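You operate a simulated robot arm through the tools that you are given. There is no shell and no other tool. Be economical: measure what you need, move in short steps, check, and stop when the job is done.

The job below is to be done with a simulated robot arm. You get a single attempt, and the scene is never put back.

Task
Put things in order on the counter under the picture. At the end: the grey spring clip (marked "600 g") from the counter under the picture stands on top of the blue carton (marked "SALTS"); the green sole cleaner stick stands where the cream box of patches stood; the brown cloth weight (marked "700 g") from the counter under the picture stands where the green sole cleaner stick stood; the green cup stands where the brown cloth weight stood; the cream box of patches stands on top of the beige wooden block; whatever was shut is shut again. Leave all else as you found it, and nothing knocked over.

It is judged by the outcome, as a careful person would: the job done as asked, and still so three seconds after it is handed in. It fails if anything else is knocked over, pushed out of place, dropped, spilled or broken. Flat cloth is picked up by pressing the open fingertips on it (5 to 10 N) and closing them slowly along it; thin cloth reads only 2 to 8 mm in the jaws.

Robot
A 7-joint arm with a two-finger parallel gripper, fixed in place. Base frame: the origin is at the foot of the arm, x ahead of it, y to its left, z up; the work surface is at about z = 0. Lengths are in mm, angles in degrees, forces in N, time in s.
With the tool pointing down near the work surface it reaches from about 220 to 580 mm from the base axis. Its first joint turns from -66.0 to 66.0 degrees. Payload 2.5 kg.
The tool frame sits at the grasp point between the pads (the TCP): z along the fingers, y along the line on which they close. The tips reach 23 mm beyond it. Largest opening 94 mm; finger width 38, thickness 10; the body of the gripper, 54 by 96 mm, starts 39 mm behind the TCP.
Orientation is that of the tool frame in the base frame, as [roll, pitch, yaw] about the fixed x, y, z axes, in that order (R = Rz(yaw) Ry(pitch) Rx(roll)). With the fingers straight down and closing along the base's y, the tool's x points along the base's -x, its y along +y and its z along -z.

Tools
- The arm moves only by the tool drive_tool. Its argument "steps" is a list of rows, each an object (a shift or turn left out is 0, a gripper value left out holds the last) with "linear": the shift along the tool's x, y, z in units of 25 mm (1.0 is 25 mm), a list of three; "angular": the turn, a rotation vector about the tool's x, y, z in units of 6 degrees (1.0 is 6 degrees), a list of three; "claw": the gripper command, from -1 (shut) to 1 (fully open), values between in proportion. In form: [{"linear": [dx, dy, dz], "angular": [ax, ay, az], "claw": claw}, ...]. A call has 1 to 12 rows; each row shifts and turns the commanded pose from where the row before left it, along the tool's axes as they then stand. A call with a number of a shift or a turn outside -1 to 1 is refused whole. A row lasts 0.2 s, in which the tool goes at most 50 mm and 8.6 degrees; a call with a longer step from one row to the next is refused whole, and so is a gripper value outside its range. Where a pose cannot be reached the arm comes as near as it can. A force on the tool above 40 N (or 10 N above the force at the start of the call, whichever is more), or a blocked arm, ends the call early, and 0.2 s more pass. The fingers move at their own pace (about 108 mm/s each) and stop on an object; they squeeze with about 41 N. The grip force told is the motor's: it shows also when the fingers shut on nothing. Time passes only in rows, and 0.2 s behind the last, so rows that do not move let the fingers close. The reply holds the time, the measured pose of the TCP, the force on the tool along the base axes, the opening and the grip force, in the units named above and with some noise.
- Cameras (640 x 400 px; columns grow to the right, rows downward): "scene" is fixed at [128.6, -397, 555.3]; the picture's right is [0.83, -0.56, 0.00], its down [-0.27, -0.40, -0.87] and it looks along [0.49, 0.72, -0.49] (base axes); focal length 313 px, centre (320, 200). "wrist" rides on the gripper at [-39, 0, -44] in the tool frame; the picture's right is [0.00, -1.00, 0.00], its down [0.97, 0.00, -0.24] and it looks along [0.24, 0.00, 0.97] (tool axes); focal length 218 px, centre (320, 200). There is no depth. A picture from a camera that has moved, and an enlarged one, comes with that camera's place and axes in the base frame and with its lens. The place of the scene camera against the robot may be out by one fixed shift of up to 18 mm in any direction.
- snapshot(camera): a new picture of that camera. It takes no simulated time.
- zoom(camera, box): a new picture of the part [left, top, right, bottom] of that camera's present view, enlarged. It takes no simulated time.
- finish_job(): hands the job in; it is judged then, once.

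Go step by step. Nothing tells you positions but the pictures and the camera data: compare them with the known pose of the tool, close in by small moves and look again before you grip or let go. The budget is 120 turns and 64 pictures, counting those below and the enlarged ones. Unless the task says otherwise, let go and move clear before handing in, and close with one line.

The tools are called by a JSON object that holds its "api" and its "payload". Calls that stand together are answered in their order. drive_tool: Moves the arm, as the interface text tells. Its arguments: {"type":"object","properties":{"steps":{"type":"array"}},"required":["steps"]} The other tools are called the same way: snapshot (camera) takes a picture; zoom (camera, box) takes an enlarged picture of a part of a camera's view; finish_job () hands the job in.

At the start:

```text
time: 0.0
ee_pos: [383.5, 228.8, 374.7]
orientation: [180.0, 0.0, 180.0]
contact_force: [0.1, 0.2, -0.5]
width: 94.1
grasp_force: 0.1
```

scene: 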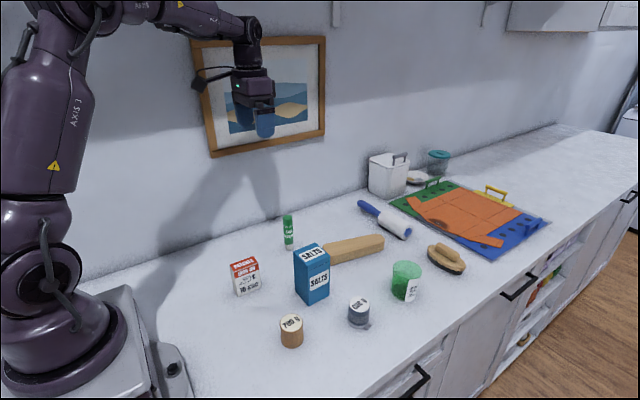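
wrist: 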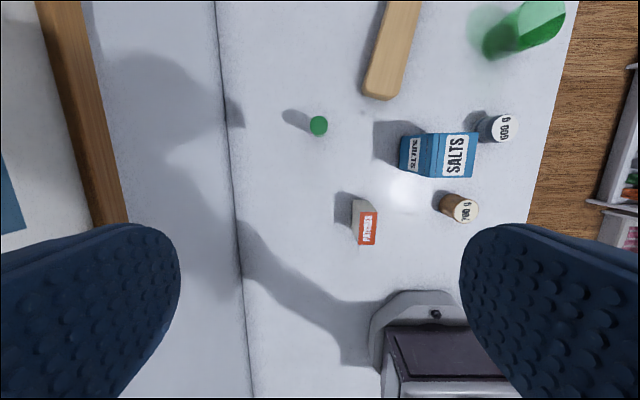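

I see the counter with the patches box, green stick, SALTS carton, brown 700 g weight, grey 600 g clip, green cup and the long beige block. I'll enlarge the scene to measure them.

{"api": "zoom", "payload": {"camera": "scene", "box": [220, 200, 380, 300]}}

{"api": "zoom", "payload": {"camera": "scene", "box": [270, 250, 430, 350]}}

{"api": "zoom", "payload": {"camera": "wrist", "box": [270, 0, 590, 260]}}

```text
4.00 times, centred on (300, 250) of scene
camera zoom: at [128.6, -397.0, 555.3], right [0.83, -0.56, 0.0], down [-0.27, -0.4, -0.87], along [0.49, 0.72, -0.49], focal length 1250 px, centre (400, 0)
```

zoom: 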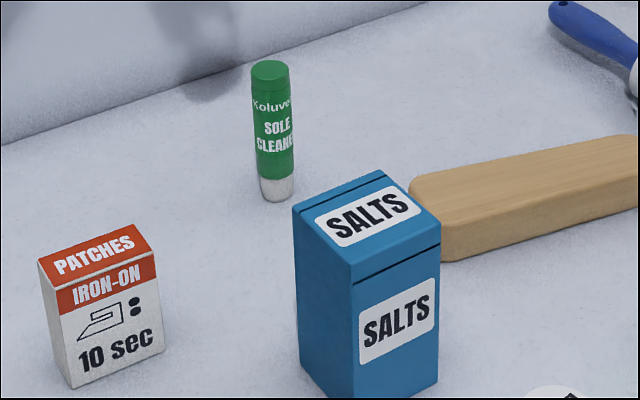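

```text
4.00 times, centred on (350, 300) of scene
camera zoom: at [128.6, -397.0, 555.3], right [0.83, -0.56, 0.0], down [-0.27, -0.4, -0.87], along [0.49, 0.72, -0.49], focal length 1250 px, centre (200, -200)
```

zoom: 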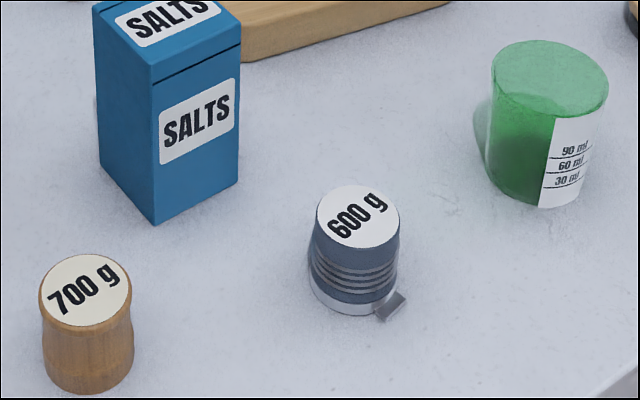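

```text
1.54 times, centred on (430, 130) of wrist
camera zoom: at [423.5, 228.3, 417.3], right [0.0, -1.0, 0.0], down [-0.97, 0.0, 0.24], along [-0.24, 0.0, -0.97], focal length 336 px, centre (151, 308)
```

zoom: 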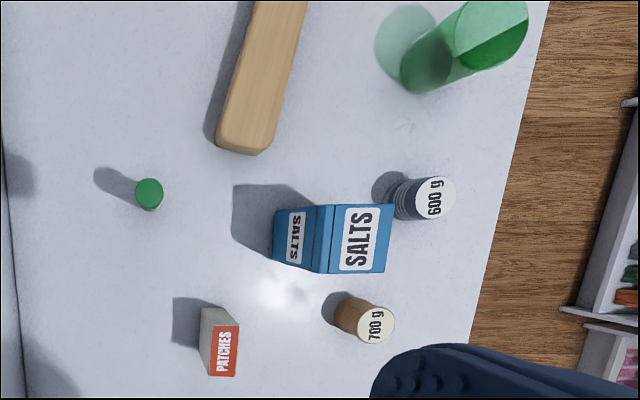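

The wrist camera gives good geometry; I'll move over the middle of the group for a nearly straight-down view.

{"api": "drive_tool", "payload": {"steps": [{"linear": [0, -1, 0]}, {"linear": [0, -1, 0]}, {"linear": [0, -1, 0]}, {"linear": [0, -1, 0]}, {"linear": [0, -1, 0]}, {"linear": [0, -1, 0]}, {"linear": [0, -0.5, 0]}, {}]}}

{"api": "snapshot", "payload": {"camera": "wrist"}}

```text
time: 1.8
ee_pos: [384.1, 66.6, 372.5]
orientation: [-179.9, 0.0, 180.0]
contact_force: [-0.3, 0.1, -0.1]
width: 93.7
grasp_force: 0.0
```

```text
58 pictures are left
camera wrist: at [423.8, 65.7, 417.0], right [0.0, -1.0, 0.0], down [-0.97, 0.0, 0.24], along [-0.24, 0.0, -0.97], focal length 218 px, centre (320, 200)
```

wrist: 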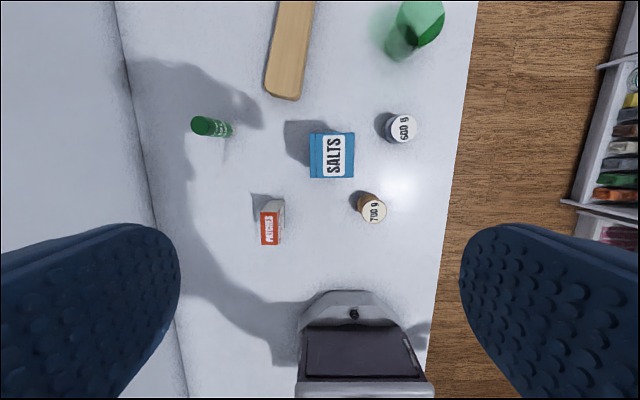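

Stereo gives stick ≈(451,230), patches ≈(290,149), carton top ≈(411,50,z118), clip ≈(450,-68), weight ≈(310,-34). Now I look further forward for the block and the cup.

{"api": "drive_tool", "payload": {"steps": [{"linear": [-1, 0, 0]}, {"linear": [-1, 0, 0]}, {"linear": [-1, 0, 0]}, {"linear": [-1, -1, 0]}, {"linear": [0, -1, 0]}, {}]}}

{"api": "snapshot", "payload": {"camera": "wrist"}}

```text
time: 3.2
ee_pos: [483.8, 15.9, 372.6]
orientation: [179.9, 0.0, 180.0]
contact_force: [-0.3, 0.3, 0.2]
width: 94.1
grasp_force: 0.1
```

```text
57 pictures are left
camera wrist: at [523.2, 14.9, 417.0], right [0.0, -1.0, 0.0], down [-0.97, 0.0, 0.24], along [-0.24, 0.0, -0.97], focal length 218 px, centre (320, 200)
```

wrist: 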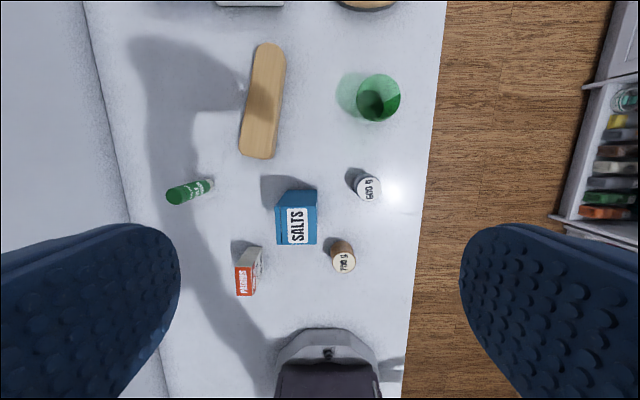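

Cup ≈(589,-70), ~65 wide and ~78 tall; block runs from ≈(502,125) to (679,93), ~28 high. First the patches box: I move above it, turned about -8° to match it.

{"api": "drive_tool", "payload": {"steps": [{"linear": [1, 0.7, 0]}, {"linear": [1, 0.7, 0.5]}, {"linear": [1, 0.7, 1]}, {"linear": [1, 0.7, 1]}, {"linear": [1, 0.7, 1]}, {"linear": [1, 0.7, 1]}, {"linear": [1, 0.7, 1]}, {"linear": [0.76, 0.42, 1]}, {"angular": [0, 0, 0.67]}, {"angular": [0, 0, 0.66]}, {}]}}

{"api": "snapshot", "payload": {"camera": "wrist"}}

```text
time: 5.6
ee_pos: [290.0, 148.8, 210.2]
orientation: [-180.0, 0.1, 172.0]
contact_force: [-0.3, -0.7, 0.2]
width: 93.9
grasp_force: 0.0
```

```text
56 pictures are left
camera wrist: at [328.5, 143.5, 254.7], right [-0.14, -0.99, 0.0], down [-0.96, 0.14, 0.24], along [-0.24, 0.03, -0.97], focal length 218 px, centre (320, 200)
```

wrist: 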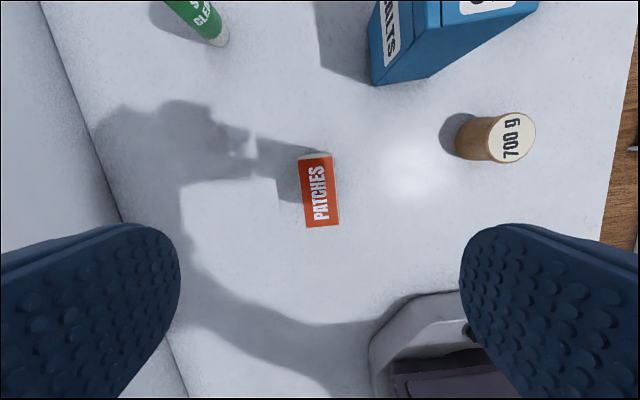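

The TCP is centred over the box with about 5° too much turn. I correct it, descend and grip.

{"api": "drive_tool", "payload": {"steps": [{"angular": [0, 0, -0.8]}, {"linear": [0, 0, 1]}, {"linear": [0, 0, 1]}, {"linear": [0, 0, 1]}, {"linear": [0, 0, 1]}, {"linear": [0, 0, 1]}, {"linear": [0, 0, 0.8]}, {"linear": [0, 0, 0.7]}, {}]}}

{"api": "snapshot", "payload": {"camera": "wrist"}}

```text
time: 7.6
ee_pos: [290.2, 147.9, 48.9]
orientation: [179.9, 0.0, 176.8]
contact_force: [0.5, 0.4, 1.0]
width: 93.9
grasp_force: 0.1
```

```text
55 pictures are left
camera wrist: at [330.3, 146.6, 92.1], right [-0.06, -1.0, 0.0], down [-0.97, 0.05, 0.24], along [-0.24, 0.01, -0.97], focal length 218 px, centre (320, 200)
```

wrist: 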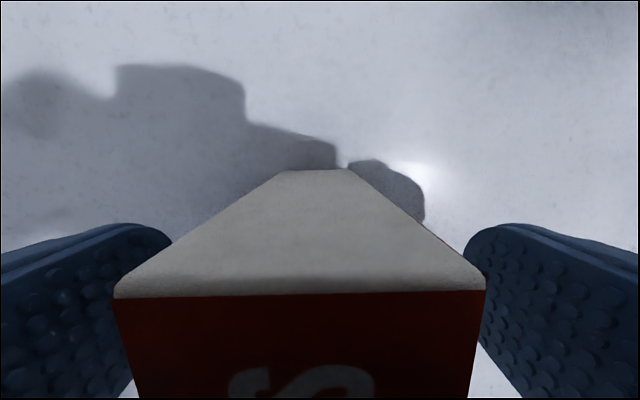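

Well aligned; closing on the box.

{"api": "drive_tool", "payload": {"steps": [{"claw": -1}, {}, {}, {}]}}

```text
time: 8.6
ee_pos: [290.2, 149.5, 49.5]
orientation: [-179.9, 0.0, 176.8]
contact_force: [0.4, -0.3, -0.9]
width: 29.1
grasp_force: 40.5
```

Gripped at 29 mm. I lift it and carry it toward the block, stopping just short to look.

{"api": "drive_tool", "payload": {"steps": [{"linear": [0, 0, -0.6]}, {"linear": [0, 0, -1]}, {"linear": [0, 0, -1]}, {"linear": [0, 0, -1]}, {"linear": [0, 0, -1]}, {"linear": [0, 0, -1]}, {}]}}

{"api": "drive_tool", "payload": {"steps": [{"linear": [-1, -0.07, 0]}, {"linear": [-1, -0.07, 0]}, {"linear": [-1, -0.07, 0]}, {"linear": [-1, -0.07, 0]}, {"linear": [-1, -0.07, 0]}, {"linear": [-1, -0.07, 0]}, {"linear": [-1, -0.07, 0]}, {"linear": [-1, -0.07, 0]}, {"linear": [-0.5, 0, 0]}, {}]}}

{"api": "snapshot", "payload": {"camera": "wrist"}}

{"api": "snapshot", "payload": {"camera": "scene"}}

```text
time: 10.2
ee_pos: [290.1, 149.1, 188.3]
orientation: [-179.9, -0.1, 176.8]
contact_force: [0.3, 0.0, 0.6]
width: 29.4
grasp_force: 40.5
```

```text
time: 12.4
ee_pos: [502.0, 122.9, 187.9]
orientation: [-180.0, 0.0, 176.7]
contact_force: [0.6, 0.4, -0.2]
width: 28.9
grasp_force: 41.1
```

```text
54 pictures are left
camera wrist: at [541.3, 120.7, 232.3], right [-0.06, -1.0, 0.0], down [-0.97, 0.05, 0.24], along [-0.24, 0.01, -0.97], focal length 218 px, centre (320, 200)
```

wrist: 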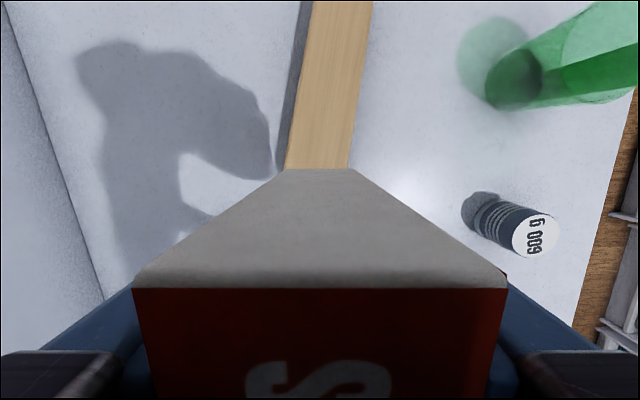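

```text
53 pictures are left
```

scene: 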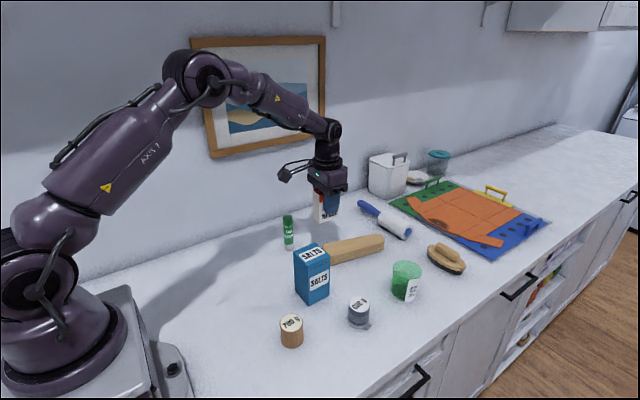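

I check the block's shape (uniform height or tapered) before placing.

{"api": "zoom", "payload": {"camera": "scene", "box": [300, 200, 428, 280]}}

{"api": "zoom", "payload": {"camera": "wrist", "box": [220, 0, 480, 170]}}

```text
5.00 times, centred on (364, 240) of scene
camera zoom: at [128.6, -397.0, 555.3], right [0.83, -0.56, 0.0], down [-0.27, -0.4, -0.87], along [0.49, 0.72, -0.49], focal length 1563 px, centre (100, 0)
```

zoom: 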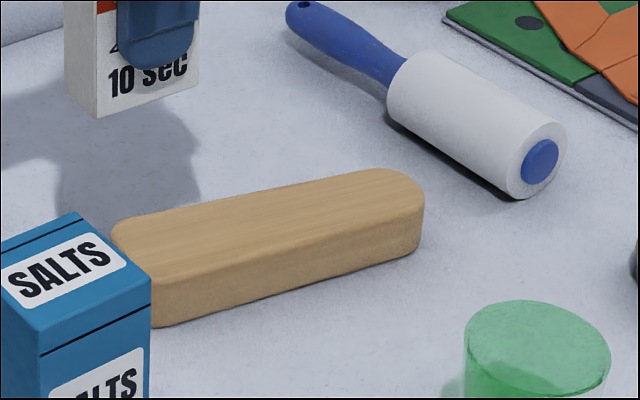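

```text
2.35 times, centred on (350, 85) of wrist
camera zoom: at [541.3, 120.7, 232.3], right [-0.06, -1.0, 0.0], down [-0.97, 0.05, 0.24], along [-0.24, 0.01, -0.97], focal length 514 px, centre (249, 471)
```

zoom: 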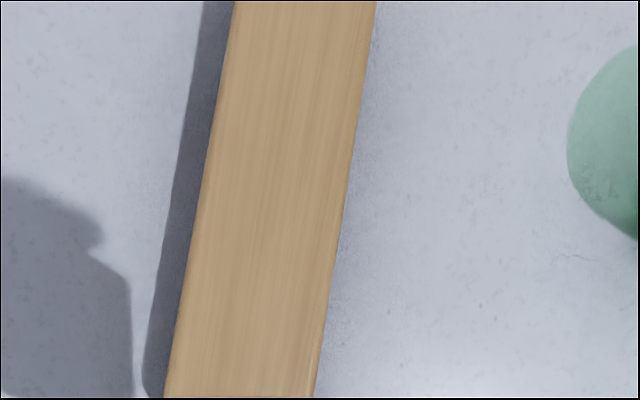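

The block is about 47–59 wide, turned ≈ -12°. I move over its near part, align and descend to just above it.

{"api": "drive_tool", "payload": {"steps": [{"linear": [-0.76, 0, 0]}, {"linear": [-0.76, 0, 0]}, {"angular": [0, 0, 0.77]}, {"angular": [0, 0, 0.76]}, {"linear": [0, 0, 1]}, {"linear": [0, 0, 1]}, {"linear": [0, 0, 1]}, {"linear": [0, 0, 0.7]}, {}]}}

{"api": "zoom", "payload": {"camera": "scene", "box": [300, 190, 428, 270]}}

{"api": "snapshot", "payload": {"camera": "wrist"}}

```text
time: 14.4
ee_pos: [540.2, 120.7, 96.2]
orientation: [-180.0, 0.0, 167.6]
contact_force: [-0.9, -0.6, -1.0]
width: 29.1
grasp_force: 40.8
```

```text
5.00 times, centred on (364, 230) of scene
camera zoom: at [128.6, -397.0, 555.3], right [0.83, -0.56, 0.0], down [-0.27, -0.4, -0.87], along [0.49, 0.72, -0.49], focal length 1563 px, centre (100, 50)
```

zoom: 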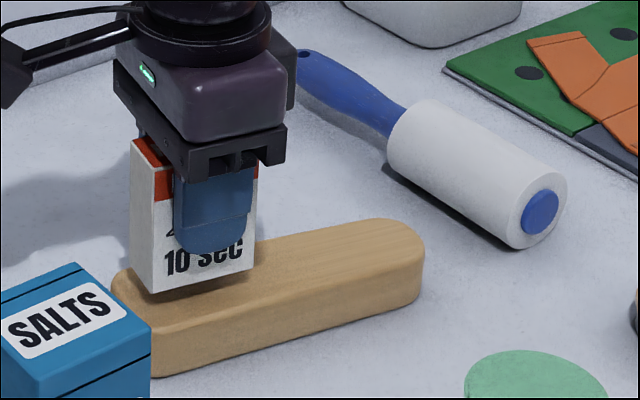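

```text
49 pictures are left
camera wrist: at [578.8, 112.4, 140.0], right [-0.21, -0.98, 0.0], down [-0.95, 0.21, 0.24], along [-0.23, 0.05, -0.97], focal length 218 px, centre (320, 200)
```

wrist: 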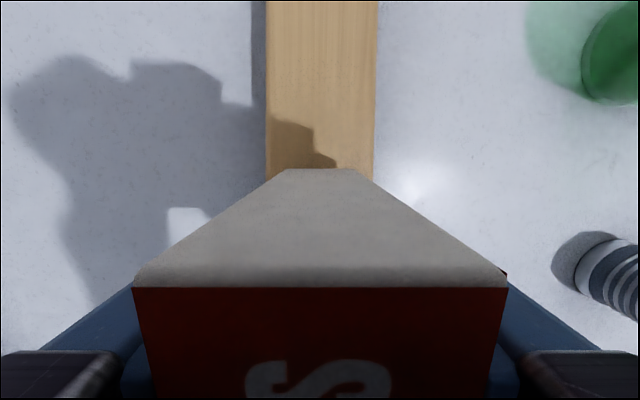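

Aligned with the block. I shift 6 mm further in and lower gently.

{"api": "drive_tool", "payload": {"steps": [{"linear": [-0.25, 0, 0]}, {"linear": [0, 0, 0.3]}, {"linear": [0, 0, 0.12]}, {}]}}

{"api": "zoom", "payload": {"camera": "scene", "box": [300, 190, 428, 270]}}

```text
time: 15.4
ee_pos: [546.6, 119.4, 85.2]
orientation: [-180.0, 0.0, 167.5]
contact_force: [-0.5, 0.2, -0.6]
width: 29.1
grasp_force: 40.9
```

```text
5.00 times, centred on (364, 230) of scene
camera zoom: at [128.6, -397.0, 555.3], right [0.83, -0.56, 0.0], down [-0.27, -0.4, -0.87], along [0.49, 0.72, -0.49], focal length 1563 px, centre (100, 50)
```

zoom: 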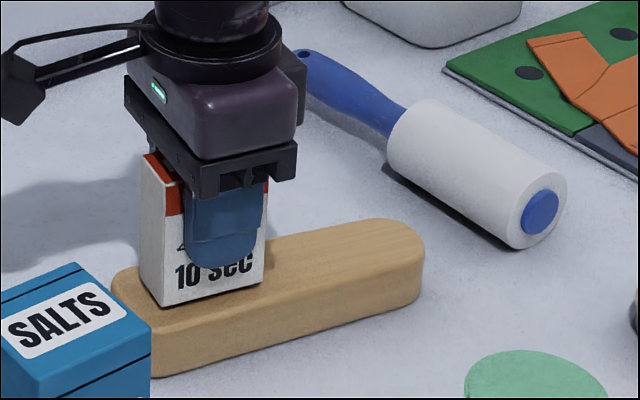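

Close to touching; I lower by small steps until the force rises.

{"api": "drive_tool", "payload": {"steps": [{"linear": [0, 0, 0.06]}, {"linear": [0, 0, 0.06]}, {"linear": [0, 0, 0.04]}]}}

```text
time: 16.2
ee_pos: [545.6, 118.9, 82.4]
orientation: [-179.9, 0.0, 167.5]
contact_force: [-3.2, -1.2, 7.5]
width: 28.9
grasp_force: 41.6
```

Contact felt. Release and rise.

{"api": "drive_tool", "payload": {"steps": [{"claw": -0.2}, {"claw": 0.3}, {"claw": 0.6}, {}, {"linear": [0, 0, -1]}, {"linear": [0, 0, -1]}, {"linear": [0, 0, -1]}, {"linear": [0, 0, -1]}, {"linear": [0, 0, -1]}, {}]}}

{"api": "zoom", "payload": {"camera": "scene", "box": [300, 190, 428, 270]}}

{"api": "snapshot", "payload": {"camera": "wrist"}}

```text
time: 18.4
ee_pos: [546.4, 120.4, 205.9]
orientation: [-180.0, -0.1, 167.6]
contact_force: [-0.5, 0.3, 0.9]
width: 75.2
grasp_force: 0.1
```

```text
5.00 times, centred on (364, 230) of scene
camera zoom: at [128.6, -397.0, 555.3], right [0.83, -0.56, 0.0], down [-0.27, -0.4, -0.87], along [0.49, 0.72, -0.49], focal length 1563 px, centre (100, 50)
```

zoom: 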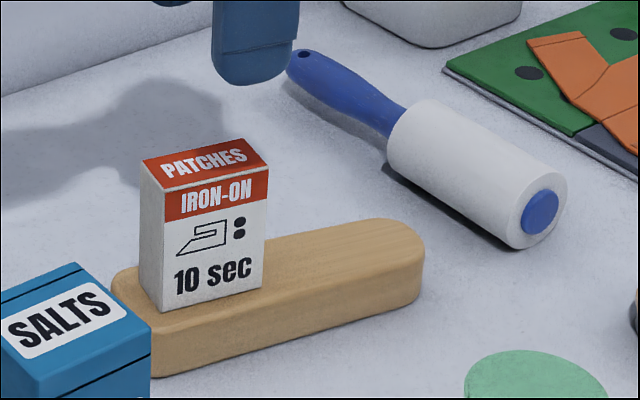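

```text
46 pictures are left
camera wrist: at [585.2, 111.4, 250.3], right [-0.21, -0.98, 0.0], down [-0.95, 0.21, 0.24], along [-0.23, 0.05, -0.97], focal length 218 px, centre (320, 200)
```

wrist: 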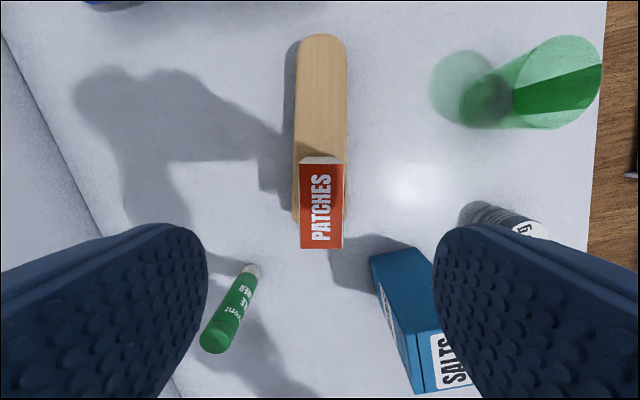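

Patches stands on the block. Next the stick: I straighten the tool and move above it.

{"api": "drive_tool", "payload": {"steps": [{"angular": [0, 0, -1], "linear": [0, 0, -0.5], "claw": 1}, {"angular": [0, 0, -1.06], "linear": [0, 0, -0.5]}, {"linear": [1, 1, 0]}, {"linear": [1, 1, 0]}, {"linear": [1, 1, 0]}, {"linear": [0.8, 1, 0]}, {"linear": [0, 0.4, 0]}, {}]}}

{"api": "snapshot", "payload": {"camera": "wrist"}}

```text
refused: -1.06 is not a number from -1 to 1
```

```text
45 pictures are left
camera wrist: at [585.2, 111.4, 250.3], right [-0.21, -0.98, 0.0], down [-0.95, 0.21, 0.24], along [-0.23, 0.05, -0.97], focal length 218 px, centre (320, 200)
```

wrist: 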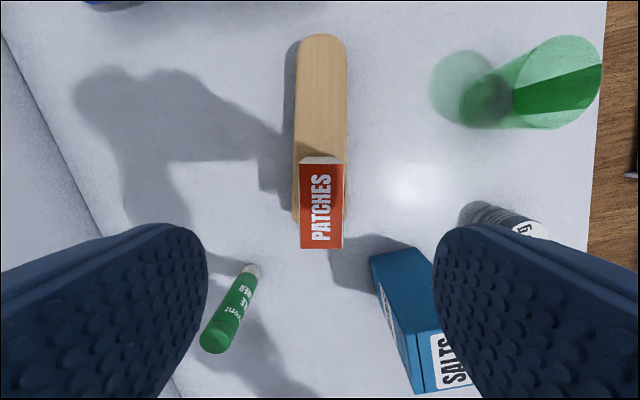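

The call was refused over an out-of-range turn; I resend it split up.

{"api": "drive_tool", "payload": {"steps": [{"angular": [0, 0, -1], "linear": [0, 0, -0.5], "claw": 1}, {"angular": [0, 0, -1], "linear": [0, 0, -0.5]}, {"angular": [0, 0, -0.07]}, {"linear": [1, 1, 0]}, {"linear": [1, 1, 0]}, {"linear": [1, 1, 0]}, {"linear": [0.8, 1, 0]}, {"linear": [0, 0.4, 0]}, {}]}}

{"api": "snapshot", "payload": {"camera": "wrist"}}

```text
time: 20.4
ee_pos: [449.8, 229.5, 232.0]
orientation: [-180.0, 0.0, 180.0]
contact_force: [-0.2, 0.5, 0.1]
width: 93.9
grasp_force: 0.0
```

```text
44 pictures are left
camera wrist: at [489.2, 229.2, 275.9], right [0.0, -1.0, 0.0], down [-0.97, 0.0, 0.24], along [-0.24, 0.0, -0.97], focal length 218 px, centre (320, 200)
```

wrist: 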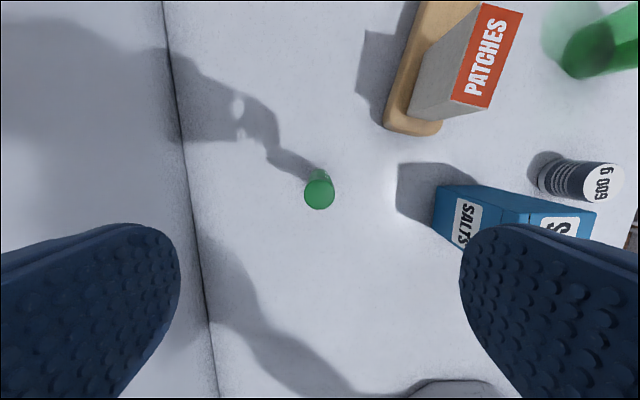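

Stick at ≈(452,230). Descend around it and grip.

{"api": "drive_tool", "payload": {"steps": [{"linear": [-0.1, 0, 1]}, {"linear": [0, 0, 1]}, {"linear": [0, 0, 1]}, {"linear": [0, 0, 1]}, {"linear": [0, 0, 1]}, {"linear": [0, 0, 0.8]}, {"linear": [0, 0, 0.7]}, {}, {"claw": -1}, {}, {}, {}]}}

{"api": "snapshot", "payload": {"camera": "wrist"}}

```text
time: 23.0
ee_pos: [452.2, 228.3, 68.2]
orientation: [180.0, 0.0, -179.9]
contact_force: [-0.1, 0.4, 0.5]
width: 24.6
grasp_force: 41.6
```

```text
43 pictures are left
camera wrist: at [492.3, 228.6, 112.1], right [0.0, -1.0, 0.0], down [-0.97, 0.0, 0.24], along [-0.24, 0.0, -0.97], focal length 218 px, centre (320, 200)
```

wrist: 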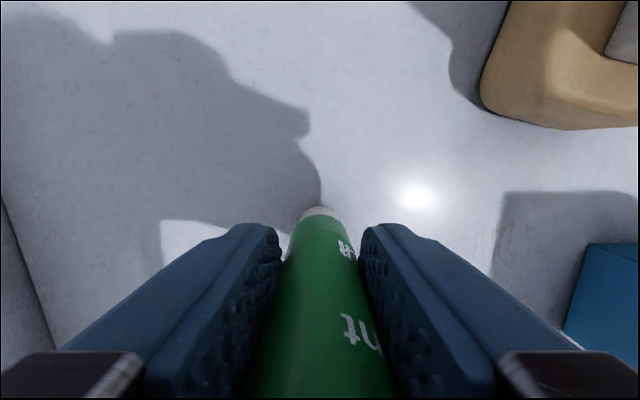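

Gripped. I lift, carry to the old patches spot (291,149) and lower to just above the counter.

{"api": "drive_tool", "payload": {"steps": [{"linear": [0, 0, -0.5]}, {"linear": [0, 0, -1]}, {"linear": [0, 0, -1]}, {"linear": [1, -0.5, 0]}, {"linear": [1, -0.5, 0]}, {"linear": [1, -0.5, 0]}, {"linear": [1, -0.5, 0]}, {"linear": [1, -0.5, 0]}, {"linear": [1, -0.5, 0]}, {"linear": [0.46, -0.17, 0]}, {}]}}

{"api": "drive_tool", "payload": {"steps": [{"linear": [0, 0, 1]}, {"linear": [0, 0, 1]}, {"linear": [0, 0, 0.3]}, {}, {}]}}

{"api": "zoom", "payload": {"camera": "scene", "box": [190, 220, 318, 300]}}

```text
time: 25.4
ee_pos: [291.5, 150.2, 131.5]
orientation: [179.9, 0.0, 180.0]
contact_force: [-0.4, -0.1, -1.0]
width: 24.8
grasp_force: 41.4
```

```text
time: 26.6
ee_pos: [291.9, 150.5, 73.2]
orientation: [179.9, 0.0, 180.0]
contact_force: [-0.3, -0.2, -0.7]
width: 25.0
grasp_force: 40.8
```

```text
5.00 times, centred on (254, 260) of scene
camera zoom: at [128.6, -397.0, 555.3], right [0.83, -0.56, 0.0], down [-0.27, -0.4, -0.87], along [0.49, 0.72, -0.49], focal length 1563 px, centre (650, -100)
```

zoom: 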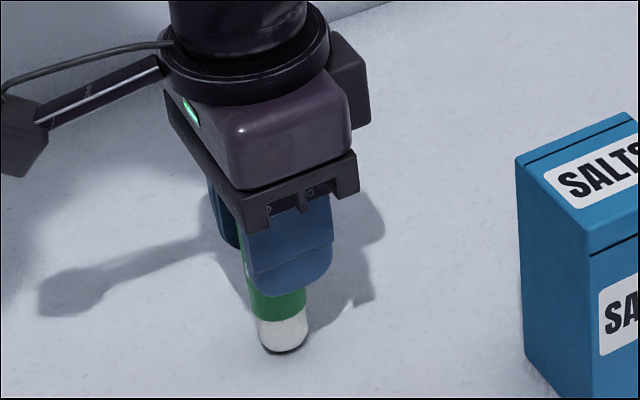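

{"api": "drive_tool", "payload": {"steps": [{"linear": [0, 0, 0.1]}, {"linear": [0, 0, 0.06]}, {"linear": [0, 0, 0.06]}, {}]}}

```text
time: 27.6
ee_pos: [290.9, 150.1, 68.6]
orientation: [-179.9, 0.0, 179.9]
contact_force: [0.1, -0.7, 0.0]
width: 24.7
grasp_force: 40.4
```

Near contact height; a bit lower until it touches.

{"api": "drive_tool", "payload": {"steps": [{"linear": [0, 0, 0.04]}, {"linear": [0, 0, 0.04]}]}}

```text
time: 28.2
ee_pos: [292.2, 149.6, 67.2]
orientation: [-180.0, 0.1, -180.0]
contact_force: [-4.8, -4.0, 34.3]
width: 24.9
grasp_force: 41.2
```

Touching firmly; ease up a little, release and rise.

{"api": "drive_tool", "payload": {"steps": [{"linear": [0, 0, -0.03]}, {"claw": -0.3}, {"claw": 0}, {"claw": 0.5}, {}, {"linear": [0, 0, -1]}, {"linear": [0, 0, -1]}, {"linear": [0, 0, -1]}, {"linear": [0, 0, -1]}, {"linear": [0, 0, -1]}, {}]}}

{"api": "snapshot", "payload": {"camera": "wrist"}}

```text
time: 30.6
ee_pos: [292.0, 151.0, 193.0]
orientation: [-180.0, 0.1, 180.0]
contact_force: [-0.5, 0.3, -0.2]
width: 70.3
grasp_force: 0.1
```

```text
41 pictures are left
camera wrist: at [330.7, 150.5, 236.7], right [0.0, -1.0, 0.0], down [-0.97, 0.0, 0.24], along [-0.24, 0.0, -0.97], focal length 218 px, centre (320, 200)
```

wrist: 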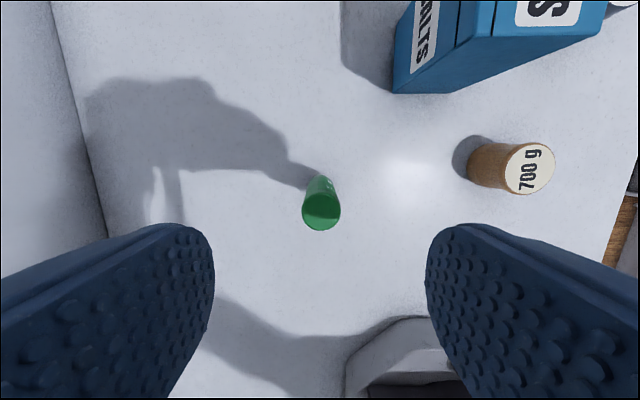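

The stick stands upright. Next the brown weight near (310,-34).

{"api": "drive_tool", "payload": {"steps": [{"linear": [0, -1, 0], "claw": 1}, {"linear": [0, -1, 0]}, {"linear": [-0.2, -1, 0]}, {"linear": [-0.2, -1, 0]}, {"linear": [-0.2, -1, 0]}, {"linear": [-0.12, -1, 0]}, {"linear": [0, -1, 0]}, {"linear": [0, -0.4, 0]}, {}]}}

{"api": "snapshot", "payload": {"camera": "wrist"}}

```text
time: 32.6
ee_pos: [308.5, -35.2, 191.6]
orientation: [180.0, 0.1, -180.0]
contact_force: [-0.3, 0.1, -0.3]
width: 93.8
grasp_force: 0.0
```

```text
40 pictures are left
camera wrist: at [348.3, -35.4, 235.9], right [0.0, -1.0, 0.0], down [-0.97, 0.0, 0.24], along [-0.24, 0.0, -0.97], focal length 218 px, centre (320, 200)
```

wrist: 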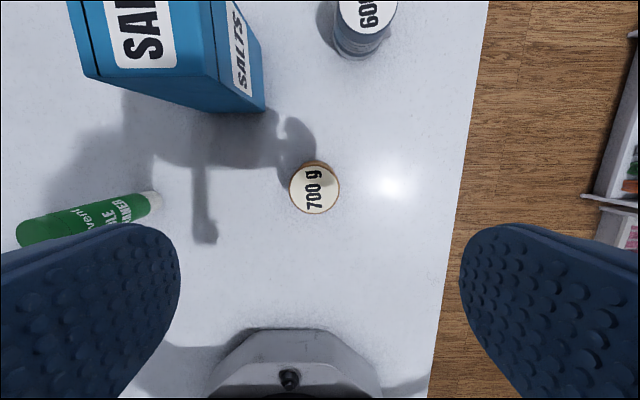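

Weight at ≈(311,-30), 44 wide, ~45 tall. Descend and grip low.

{"api": "drive_tool", "payload": {"steps": [{"linear": [-0.09, 0.21, 1]}, {"linear": [0, 0, 1]}, {"linear": [0, 0, 1]}, {"linear": [0, 0, 1]}, {"linear": [0, 0, 1]}, {"linear": [0, 0, 0.8]}, {"linear": [0, 0, 0.7]}, {}]}}

{"api": "snapshot", "payload": {"camera": "wrist"}}

```text
time: 34.4
ee_pos: [312.4, -29.8, 29.4]
orientation: [-179.9, -0.1, 179.9]
contact_force: [0.3, 0.0, 0.4]
width: 94.0
grasp_force: 0.0
```

```text
39 pictures are left
camera wrist: at [351.4, -30.0, 73.6], right [0.0, -1.0, 0.0], down [-0.97, 0.0, 0.24], along [-0.24, 0.0, -0.97], focal length 218 px, centre (320, 200)
```

wrist: 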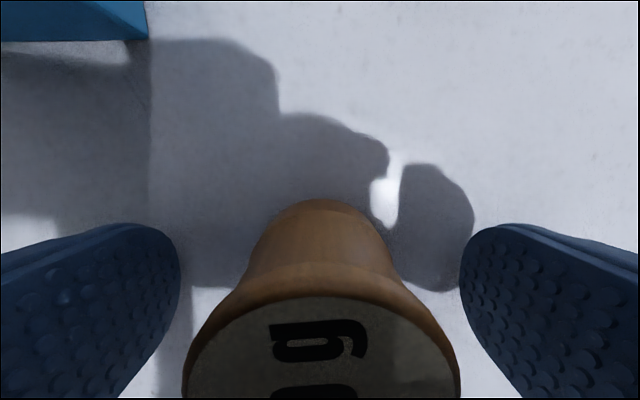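

Centred between the fingers; grip and lift.

{"api": "drive_tool", "payload": {"steps": [{"claw": -1}, {}, {}, {}]}}

{"api": "drive_tool", "payload": {"steps": [{"linear": [0, 0, -0.5]}, {"linear": [0, 0, -0.5]}, {}]}}

```text
time: 35.4
ee_pos: [311.6, -30.4, 29.9]
orientation: [180.0, 0.0, 179.9]
contact_force: [-0.3, 0.1, -0.4]
width: 45.3
grasp_force: 41.1
```

```text
time: 36.2
ee_pos: [312.6, -29.4, 56.1]
orientation: [-180.0, 0.1, 180.0]
contact_force: [0.5, -0.3, -2.2]
width: 45.3
grasp_force: 41.6
```

Held. I lift high and carry it to the old stick spot (452,229.5).

{"api": "drive_tool", "payload": {"steps": [{"linear": [0, 0, -1]}, {"linear": [0, 0, -1]}, {"linear": [0, 0, -1]}, {"linear": [0, 0, -1]}, {"linear": [0, 0, -1]}, {"linear": [0, 0, -0.5]}, {}]}}

{"api": "drive_tool", "payload": {"steps": [{"linear": [-0.56, 1, 0]}, {"linear": [-0.56, 1, 0]}, {"linear": [-0.56, 1, 0]}, {"linear": [-0.56, 1, 0]}, {"linear": [-0.56, 1, 0]}, {"linear": [-0.56, 1, 0]}, {"linear": [-0.56, 1, 0]}, {"linear": [-0.56, 1, 0]}, {"linear": [-0.56, 1, 0]}, {"linear": [-0.56, 1, 0]}, {"linear": [0, 0.38, 0]}, {}]}}

```text
time: 37.8
ee_pos: [311.8, -30.4, 191.7]
orientation: [180.0, 0.0, 179.8]
contact_force: [0.1, -0.6, -2.9]
width: 45.3
grasp_force: 41.3
```

```text
time: 40.4
ee_pos: [451.6, 229.9, 191.6]
orientation: [180.0, 0.0, 179.9]
contact_force: [0.6, -0.4, -3.1]
width: 45.3
grasp_force: 40.7
```

Now lower to just above the counter.

{"api": "drive_tool", "payload": {"steps": [{"linear": [0, 0, 1]}, {"linear": [0, 0, 1]}, {"linear": [0, 0, 1]}, {"linear": [0, 0, 1]}, {"linear": [0, 0, 1]}, {"linear": [0, 0, 1]}, {"linear": [0, 0, 0.3]}, {}]}}

{"api": "drive_tool", "payload": {"steps": [{"linear": [0, 0, 0.06]}, {"linear": [0, 0, 0.04]}, {}]}}

```text
time: 42.2
ee_pos: [452.0, 230.4, 33.8]
orientation: [180.0, 0.0, -180.0]
contact_force: [-0.4, 0.7, -3.2]
width: 45.2
grasp_force: 41.4
```

```text
time: 43.0
ee_pos: [451.5, 230.6, 31.5]
orientation: [179.9, 0.0, 180.0]
contact_force: [-0.3, -0.5, -3.4]
width: 45.2
grasp_force: 40.6
```

{"api": "drive_tool", "payload": {"steps": [{"linear": [0, 0, 0.04]}, {"linear": [0, 0, 0.03]}]}}

```text
time: 43.6
ee_pos: [453.5, 230.4, 29.5]
orientation: [-180.0, 0.0, -179.9]
contact_force: [0.2, -0.1, -3.1]
width: 45.4
grasp_force: 41.2
```

{"api": "drive_tool", "payload": {"steps": [{"linear": [0, 0, 0.04]}, {}]}}

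```text
time: 44.2
ee_pos: [451.1, 230.5, 30.1]
orientation: [180.0, 0.1, -180.0]
contact_force: [-5.4, -2.2, 7.6]
width: 45.3
grasp_force: 40.8
```

Contact felt; release and rise, then check.

{"api": "drive_tool", "payload": {"steps": [{"claw": 0.1}, {"claw": 0.5}, {"claw": 1}, {}, {"linear": [0, 0, -1]}, {"linear": [0, 0, -1]}, {"linear": [0, 0, -1]}, {"linear": [0, 0, -1]}, {"linear": [0, 0, -1]}, {"linear": [0, 0, -1]}, {}]}}

{"api": "snapshot", "payload": {"camera": "scene"}}

```text
time: 46.6
ee_pos: [451.2, 230.5, 179.2]
orientation: [179.9, 0.0, -180.0]
contact_force: [-0.3, -0.1, 0.3]
width: 94.0
grasp_force: 0.1
```

```text
38 pictures are left
```

scene: 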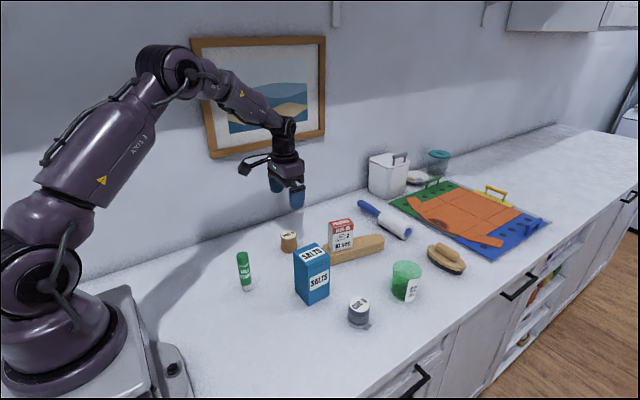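

Weight is standing at the stick's spot. Next the cup: I fly to near (550,-70) to see it and test the reach.

{"api": "drive_tool", "payload": {"steps": [{"linear": [0, -1, -0.5]}, {"linear": [0, -1, -0.5]}, {"linear": [-0.4, -1, 0]}, {"linear": [-0.4, -1, 0]}, {"linear": [-0.4, -1, 0]}, {"linear": [-0.4, -1, 0]}, {"linear": [-0.4, -1, 0]}, {"linear": [-0.4, -1, 0]}, {"linear": [-0.4, -1, 0]}, {"linear": [-0.4, -1, 0]}, {"linear": [-0.4, -1, 0]}, {"linear": [-0.36, -1, 0]}]}}

{"api": "snapshot", "payload": {"camera": "wrist"}}

```text
time: 49.2
ee_pos: [550.2, -70.0, 205.6]
orientation: [180.0, 0.0, -179.9]
contact_force: [0.0, 0.1, 0.9]
width: 94.0
grasp_force: 0.1
```

```text
37 pictures are left
camera wrist: at [590.7, -70.5, 249.3], right [0.0, -1.0, 0.0], down [-0.97, 0.0, 0.24], along [-0.24, 0.0, -0.97], focal length 218 px, centre (320, 200)
```

wrist: 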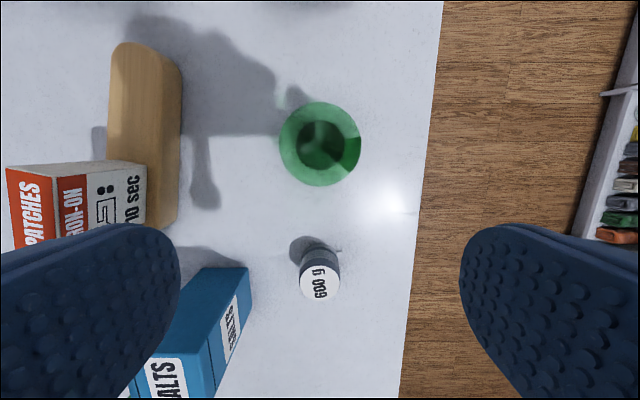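

Cup centre ≈(591,-70), rim ~62 wide. I test whether a straight-down pose reaches there, staying above the rim.

{"api": "drive_tool", "payload": {"steps": [{"linear": [-0.82, 0, 0]}, {"linear": [-0.82, 0, 0]}, {"linear": [0, 0, 1]}, {"linear": [0, 0, 1]}, {"linear": [0, 0, 1]}, {}, {}]}}

{"api": "snapshot", "payload": {"camera": "wrist"}}

```text
time: 50.8
ee_pos: [591.9, -68.4, 129.0]
orientation: [-180.0, 0.0, 179.9]
contact_force: [0.6, -0.2, 0.4]
width: 93.8
grasp_force: 0.1
```

```text
36 pictures are left
camera wrist: at [630.9, -70.1, 172.8], right [0.0, -1.0, 0.0], down [-0.97, 0.0, 0.24], along [-0.24, 0.0, -0.97], focal length 218 px, centre (320, 200)
```

wrist: 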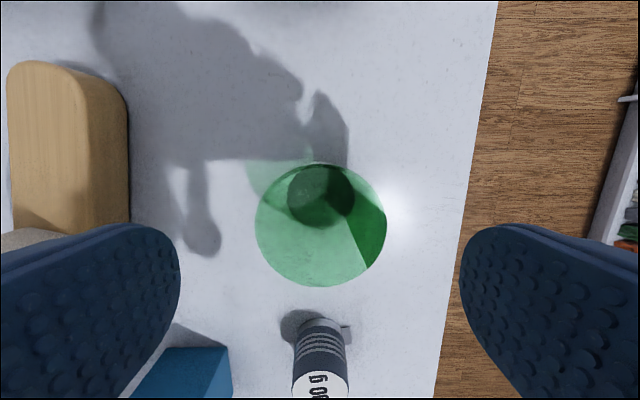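

Straight down reaches and is centred. I descend around the cup.

{"api": "drive_tool", "payload": {"steps": [{"linear": [0, 0, 0.8]}, {"linear": [0, 0, 0.8]}, {"linear": [0, 0, 0.8]}, {"linear": [0, 0, 0.6]}, {"linear": [0, 0, 0.4]}, {}, {}]}}

{"api": "snapshot", "payload": {"camera": "wrist"}}

{"api": "zoom", "payload": {"camera": "scene", "box": [340, 220, 468, 300]}}

```text
time: 52.4
ee_pos: [589.5, -69.5, 43.3]
orientation: [180.0, 0.0, 180.0]
contact_force: [1.1, -0.7, -0.1]
width: 94.0
grasp_force: 0.2
```

```text
35 pictures are left
camera wrist: at [629.7, -70.1, 87.6], right [0.0, -1.0, 0.0], down [-0.97, 0.0, 0.24], along [-0.24, 0.0, -0.97], focal length 218 px, centre (320, 200)
```

wrist: 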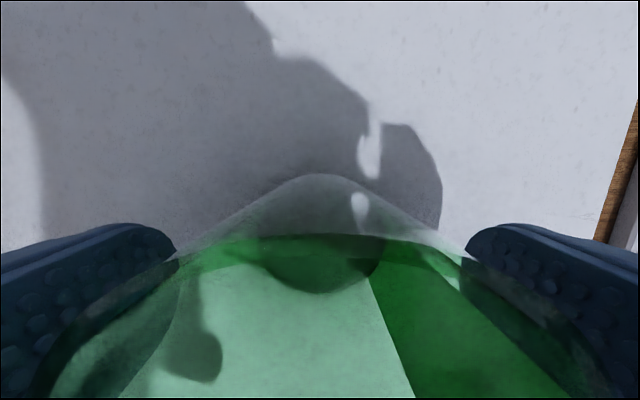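

```text
5.00 times, centred on (404, 260) of scene
camera zoom: at [128.6, -397.0, 555.3], right [0.83, -0.56, 0.0], down [-0.27, -0.4, -0.87], along [0.49, 0.72, -0.49], focal length 1563 px, centre (-100, -100)
```

zoom: 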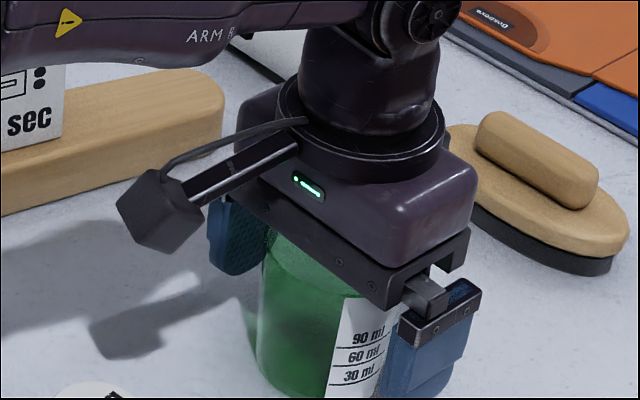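

Cup is centred. I close gently, stepwise.

{"api": "drive_tool", "payload": {"steps": [{"claw": 0.5}, {"claw": 0.35}, {"claw": 0.28}, {}]}}

```text
time: 53.4
ee_pos: [590.2, -70.4, 44.2]
orientation: [-180.0, 0.0, -180.0]
contact_force: [0.2, -0.6, 0.2]
width: 62.8
grasp_force: 40.9
```

Gripped at 63 mm. I lift it slowly, straight up.

{"api": "drive_tool", "payload": {"steps": [{"linear": [0, 0, -0.2]}, {"linear": [0, 0, -0.4]}, {"linear": [0, 0, -0.6]}, {"linear": [0, 0, -0.7]}, {"linear": [0, 0, -0.7]}, {"linear": [0, 0, -0.7]}, {"linear": [0, 0, -0.7]}, {"linear": [0, 0, -0.6]}, {"linear": [0, 0, -0.4]}, {"linear": [0, 0, -0.2]}, {}]}}

{"api": "snapshot", "payload": {"camera": "scene"}}

```text
time: 55.8
ee_pos: [596.5, -71.1, 174.6]
orientation: [179.9, 0.0, 180.0]
contact_force: [0.6, 0.7, -0.2]
width: 63.2
grasp_force: 41.3
out of reach, approached as far as the arm can: row 5
```

```text
33 pictures are left
```

scene: 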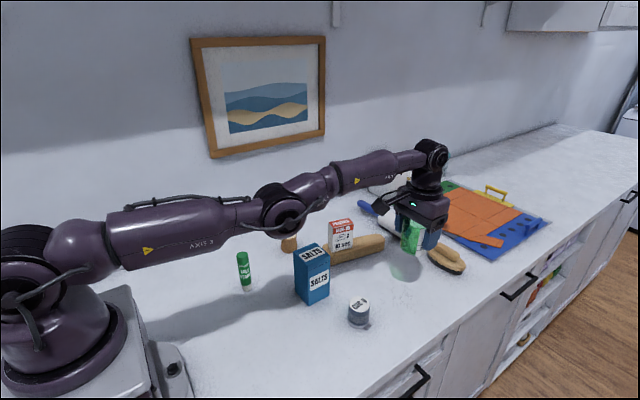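

Cup is up; the arm is nearly straight, so I retract inward gently first.

{"api": "drive_tool", "payload": {"steps": [{"linear": [0.3, 0, 0]}, {"linear": [0.5, 0, 0]}, {"linear": [0.5, 0, 0]}, {"linear": [0.3, 0, 0]}, {}]}}

{"api": "snapshot", "payload": {"camera": "scene"}}

```text
time: 57.0
ee_pos: [595.9, -71.2, 175.0]
orientation: [-180.0, 0.0, 180.0]
contact_force: [-0.1, -0.2, -0.2]
width: 62.9
grasp_force: 41.0
out of reach, approached as far as the arm can: row 1, 2, 3, 4
```

```text
32 pictures are left
```

scene: 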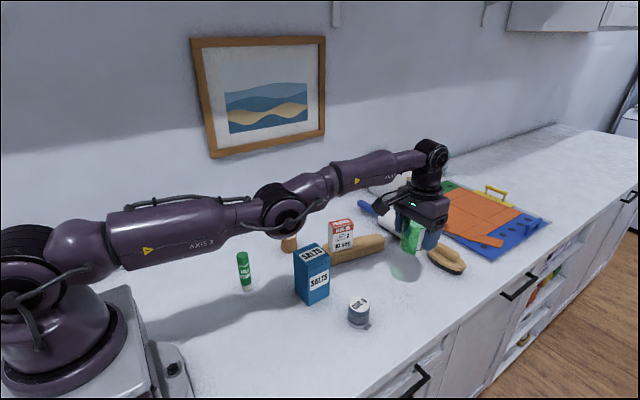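

The solver is stuck with the arm straight; moving down a little with the inward target should let the elbow bend.

{"api": "drive_tool", "payload": {"steps": [{"linear": [0, 0, 0.4]}, {"linear": [0, 0, 0.4]}, {"linear": [0, 0, 0.4]}, {}]}}

```text
time: 58.0
ee_pos: [595.7, -71.2, 144.7]
orientation: [180.0, -0.1, 180.0]
contact_force: [0.0, -0.2, -0.1]
width: 62.9
grasp_force: 41.2
```

That moved without complaint. Now try inward.

{"api": "drive_tool", "payload": {"steps": [{"linear": [0.3, 0, 0]}, {"linear": [0.5, 0, 0]}, {"linear": [0.5, 0, 0]}, {}]}}

```text
time: 59.0
ee_pos: [596.2, -72.6, 144.0]
orientation: [-180.0, -0.2, 180.0]
contact_force: [-0.6, -0.3, -0.7]
width: 63.1
grasp_force: 41.8
out of reach, approached as far as the arm can: row 1, 2, 3
```

Still stuck inward with small steps; try one larger inward step combined with a lateral shift.

{"api": "drive_tool", "payload": {"steps": [{"linear": [1, 0, 0]}, {"linear": [1, 0, 0]}, {}]}}

```text
time: 59.8
ee_pos: [596.6, -71.3, 145.3]
orientation: [180.0, -0.2, -180.0]
contact_force: [0.5, -0.2, 0.0]
width: 63.1
grasp_force: 41.0
out of reach, approached as far as the arm can: row 1, 2
```

{"api": "drive_tool", "payload": {"steps": [{"linear": [0.6, 0, 0.6]}, {"linear": [0.6, 0, 0.6]}, {}]}}

{"api": "snapshot", "payload": {"camera": "scene"}}

```text
time: 60.6
ee_pos: [594.7, -76.6, 112.0]
orientation: [-180.0, -0.1, -180.0]
contact_force: [0.4, 0.6, -0.1]
width: 63.2
grasp_force: 40.9
out of reach, approached as far as the arm can: row 1, 2
```

```text
31 pictures are left
```

scene: 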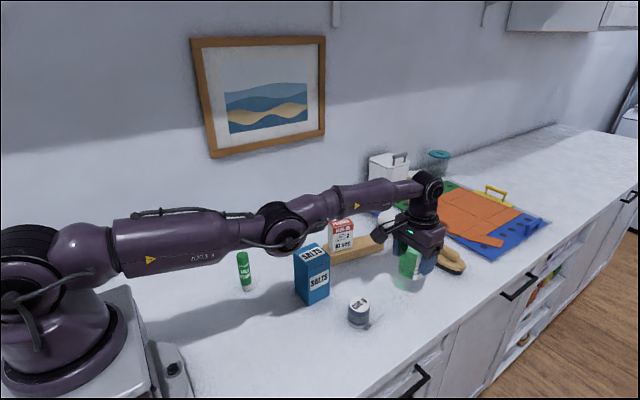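

The elbow is locked straight. I'll try a lateral move, which reduces the needed radius.

{"api": "drive_tool", "payload": {"steps": [{"linear": [0.5, 0.5, 0]}, {"linear": [0.5, 0.8, -0.3]}, {"linear": [0.5, 0.8, -0.3]}, {}]}}

```text
time: 61.6
ee_pos: [599.5, -26.7, 127.3]
orientation: [-179.9, -0.1, -180.0]
contact_force: [-0.1, 0.1, 0.0]
width: 63.0
grasp_force: 41.4
out of reach, approached as far as the arm can: row 1, 2, 3
```

Radius stays at 600: probably the elbow has gone past straight to its stop. I'll go up, then outward and down, which should flex it the right way.

{"api": "drive_tool", "payload": {"steps": [{"linear": [0, 0, -0.8]}, {"linear": [0, 0, -0.8]}, {"linear": [0, 0, -0.8]}, {"linear": [0, 0, -0.8]}, {"linear": [0, 0, -0.8]}, {}]}}

{"api": "drive_tool", "payload": {"steps": [{"linear": [-0.3, 0, 0.6]}, {"linear": [-0.3, 0, 0.6]}, {"linear": [0, 0, 0.8]}, {"linear": [0, 0, 0.8]}, {"linear": [0, 0, 0.8]}, {"linear": [0, 0, 0.8]}, {"linear": [0.2, 0, 0.4]}, {"linear": [0.4, 0, 0]}, {"linear": [0.6, 0, 0]}, {}]}}

{"api": "snapshot", "payload": {"camera": "scene"}}

```text
time: 63.0
ee_pos: [595.8, -24.7, 225.9]
orientation: [180.0, -0.1, -180.0]
contact_force: [-0.1, -0.3, -1.2]
width: 63.2
grasp_force: 41.3
out of reach, approached as far as the arm can: row 5
```

```text
time: 65.2
ee_pos: [599.6, -27.2, 103.7]
orientation: [180.0, -0.1, -179.9]
contact_force: [0.1, -0.1, -1.2]
width: 63.1
grasp_force: 40.7
out of reach, approached as far as the arm can: row 1, 2, 7, 8, 9
```

```text
30 pictures are left
```

scene: 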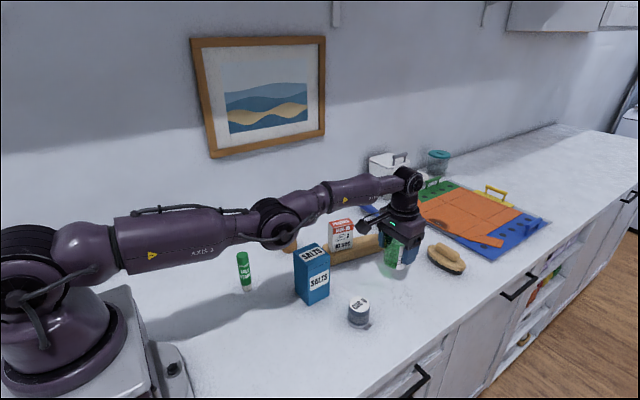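

I'll go up again and push purely outward to straighten fully, watching whether the radius grows.

{"api": "drive_tool", "payload": {"steps": [{"linear": [0, 0, -0.8]}, {"linear": [0, 0, -0.8]}, {"linear": [0, 0, -0.8]}, {"linear": [0, 0, -0.8]}, {"linear": [0, 0, -0.8]}, {"linear": [-0.3, 0, 0]}, {"linear": [-0.3, 0, 0]}, {"linear": [-0.3, 0, 0]}, {}]}}

{"api": "drive_tool", "payload": {"steps": [{"linear": [0, 0, 0.8]}, {"linear": [0, 0, 0.8]}, {"linear": [0, 0, 0.8]}, {"linear": [0, 0, 0.8]}, {"linear": [0, 0, 0.8]}, {"linear": [0, 0, 0.8]}, {"linear": [0, 0, 0.4]}, {}]}}

```text
time: 67.2
ee_pos: [599.2, -26.1, 203.6]
orientation: [-180.0, 0.0, 179.9]
contact_force: [0.5, 0.3, -0.7]
width: 62.7
grasp_force: 41.2
out of reach, approached as far as the arm can: row 6, 7, 8
```

```text
time: 69.0
ee_pos: [596.9, -24.8, 73.7]
orientation: [179.9, -0.1, -180.0]
contact_force: [-0.1, -0.6, 1.1]
width: 63.0
grasp_force: 41.3
```

Now try inward from here.

{"api": "drive_tool", "payload": {"steps": [{"linear": [0.2, 0, 0.2]}, {"linear": [0.3, 0, 0]}, {"linear": [0.4, 0, 0]}, {}]}}

```text
time: 70.0
ee_pos: [576.5, -26.4, 68.1]
orientation: [180.0, 0.0, -180.0]
contact_force: [-0.8, 0.1, -0.5]
width: 62.7
grasp_force: 41.5
```

Freed. A bit more inward, then check the elbow in the scene.

{"api": "drive_tool", "payload": {"steps": [{"linear": [0.5, 0, 0]}, {"linear": [0.7, 0, 0]}, {"linear": [0.5, 0, -0.3]}, {}]}}

{"api": "snapshot", "payload": {"camera": "scene"}}

```text
time: 71.0
ee_pos: [534.2, -27.4, 76.9]
orientation: [-180.0, 0.0, 180.0]
contact_force: [0.4, -0.3, -1.2]
width: 62.9
grasp_force: 40.7
```

```text
29 pictures are left
```

scene: 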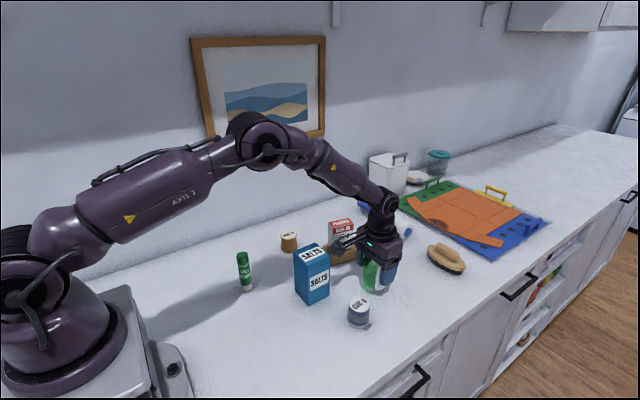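

Elbow is up properly again. I lift here, then carry to above the weight's old spot (311.5,-30).

{"api": "drive_tool", "payload": {"steps": [{"linear": [0, 0, -0.4]}, {"linear": [0, 0, -0.7]}, {"linear": [0, 0, -0.8]}, {"linear": [0, 0, -0.8]}, {"linear": [0, 0, -0.8]}, {"linear": [0, 0, -0.8]}, {"linear": [0, 0, -0.5]}, {"linear": [0, 0, -0.2]}, {}]}}

{"api": "drive_tool", "payload": {"steps": [{"linear": [0.3, 0, 0]}, {"linear": [0.6, 0, 0]}, {"linear": [0.9, -0.03, 0]}, {"linear": [1, -0.03, 0]}, {"linear": [1, -0.03, 0]}, {"linear": [1, -0.03, 0]}, {"linear": [1, 0, 0]}, {"linear": [1, 0, 0]}, {"linear": [1, 0, 0]}, {"linear": [0.7, 0, 0]}, {"linear": [0.4, 0, 0]}, {}]}}

```text
time: 73.0
ee_pos: [535.1, -25.5, 201.6]
orientation: [180.0, 0.0, 180.0]
contact_force: [-0.2, 0.5, 0.0]
width: 62.9
grasp_force: 41.1
```

```text
time: 75.6
ee_pos: [310.1, -29.6, 200.9]
orientation: [180.0, 0.0, -180.0]
contact_force: [0.6, -0.6, -0.4]
width: 63.2
grasp_force: 41.0
```

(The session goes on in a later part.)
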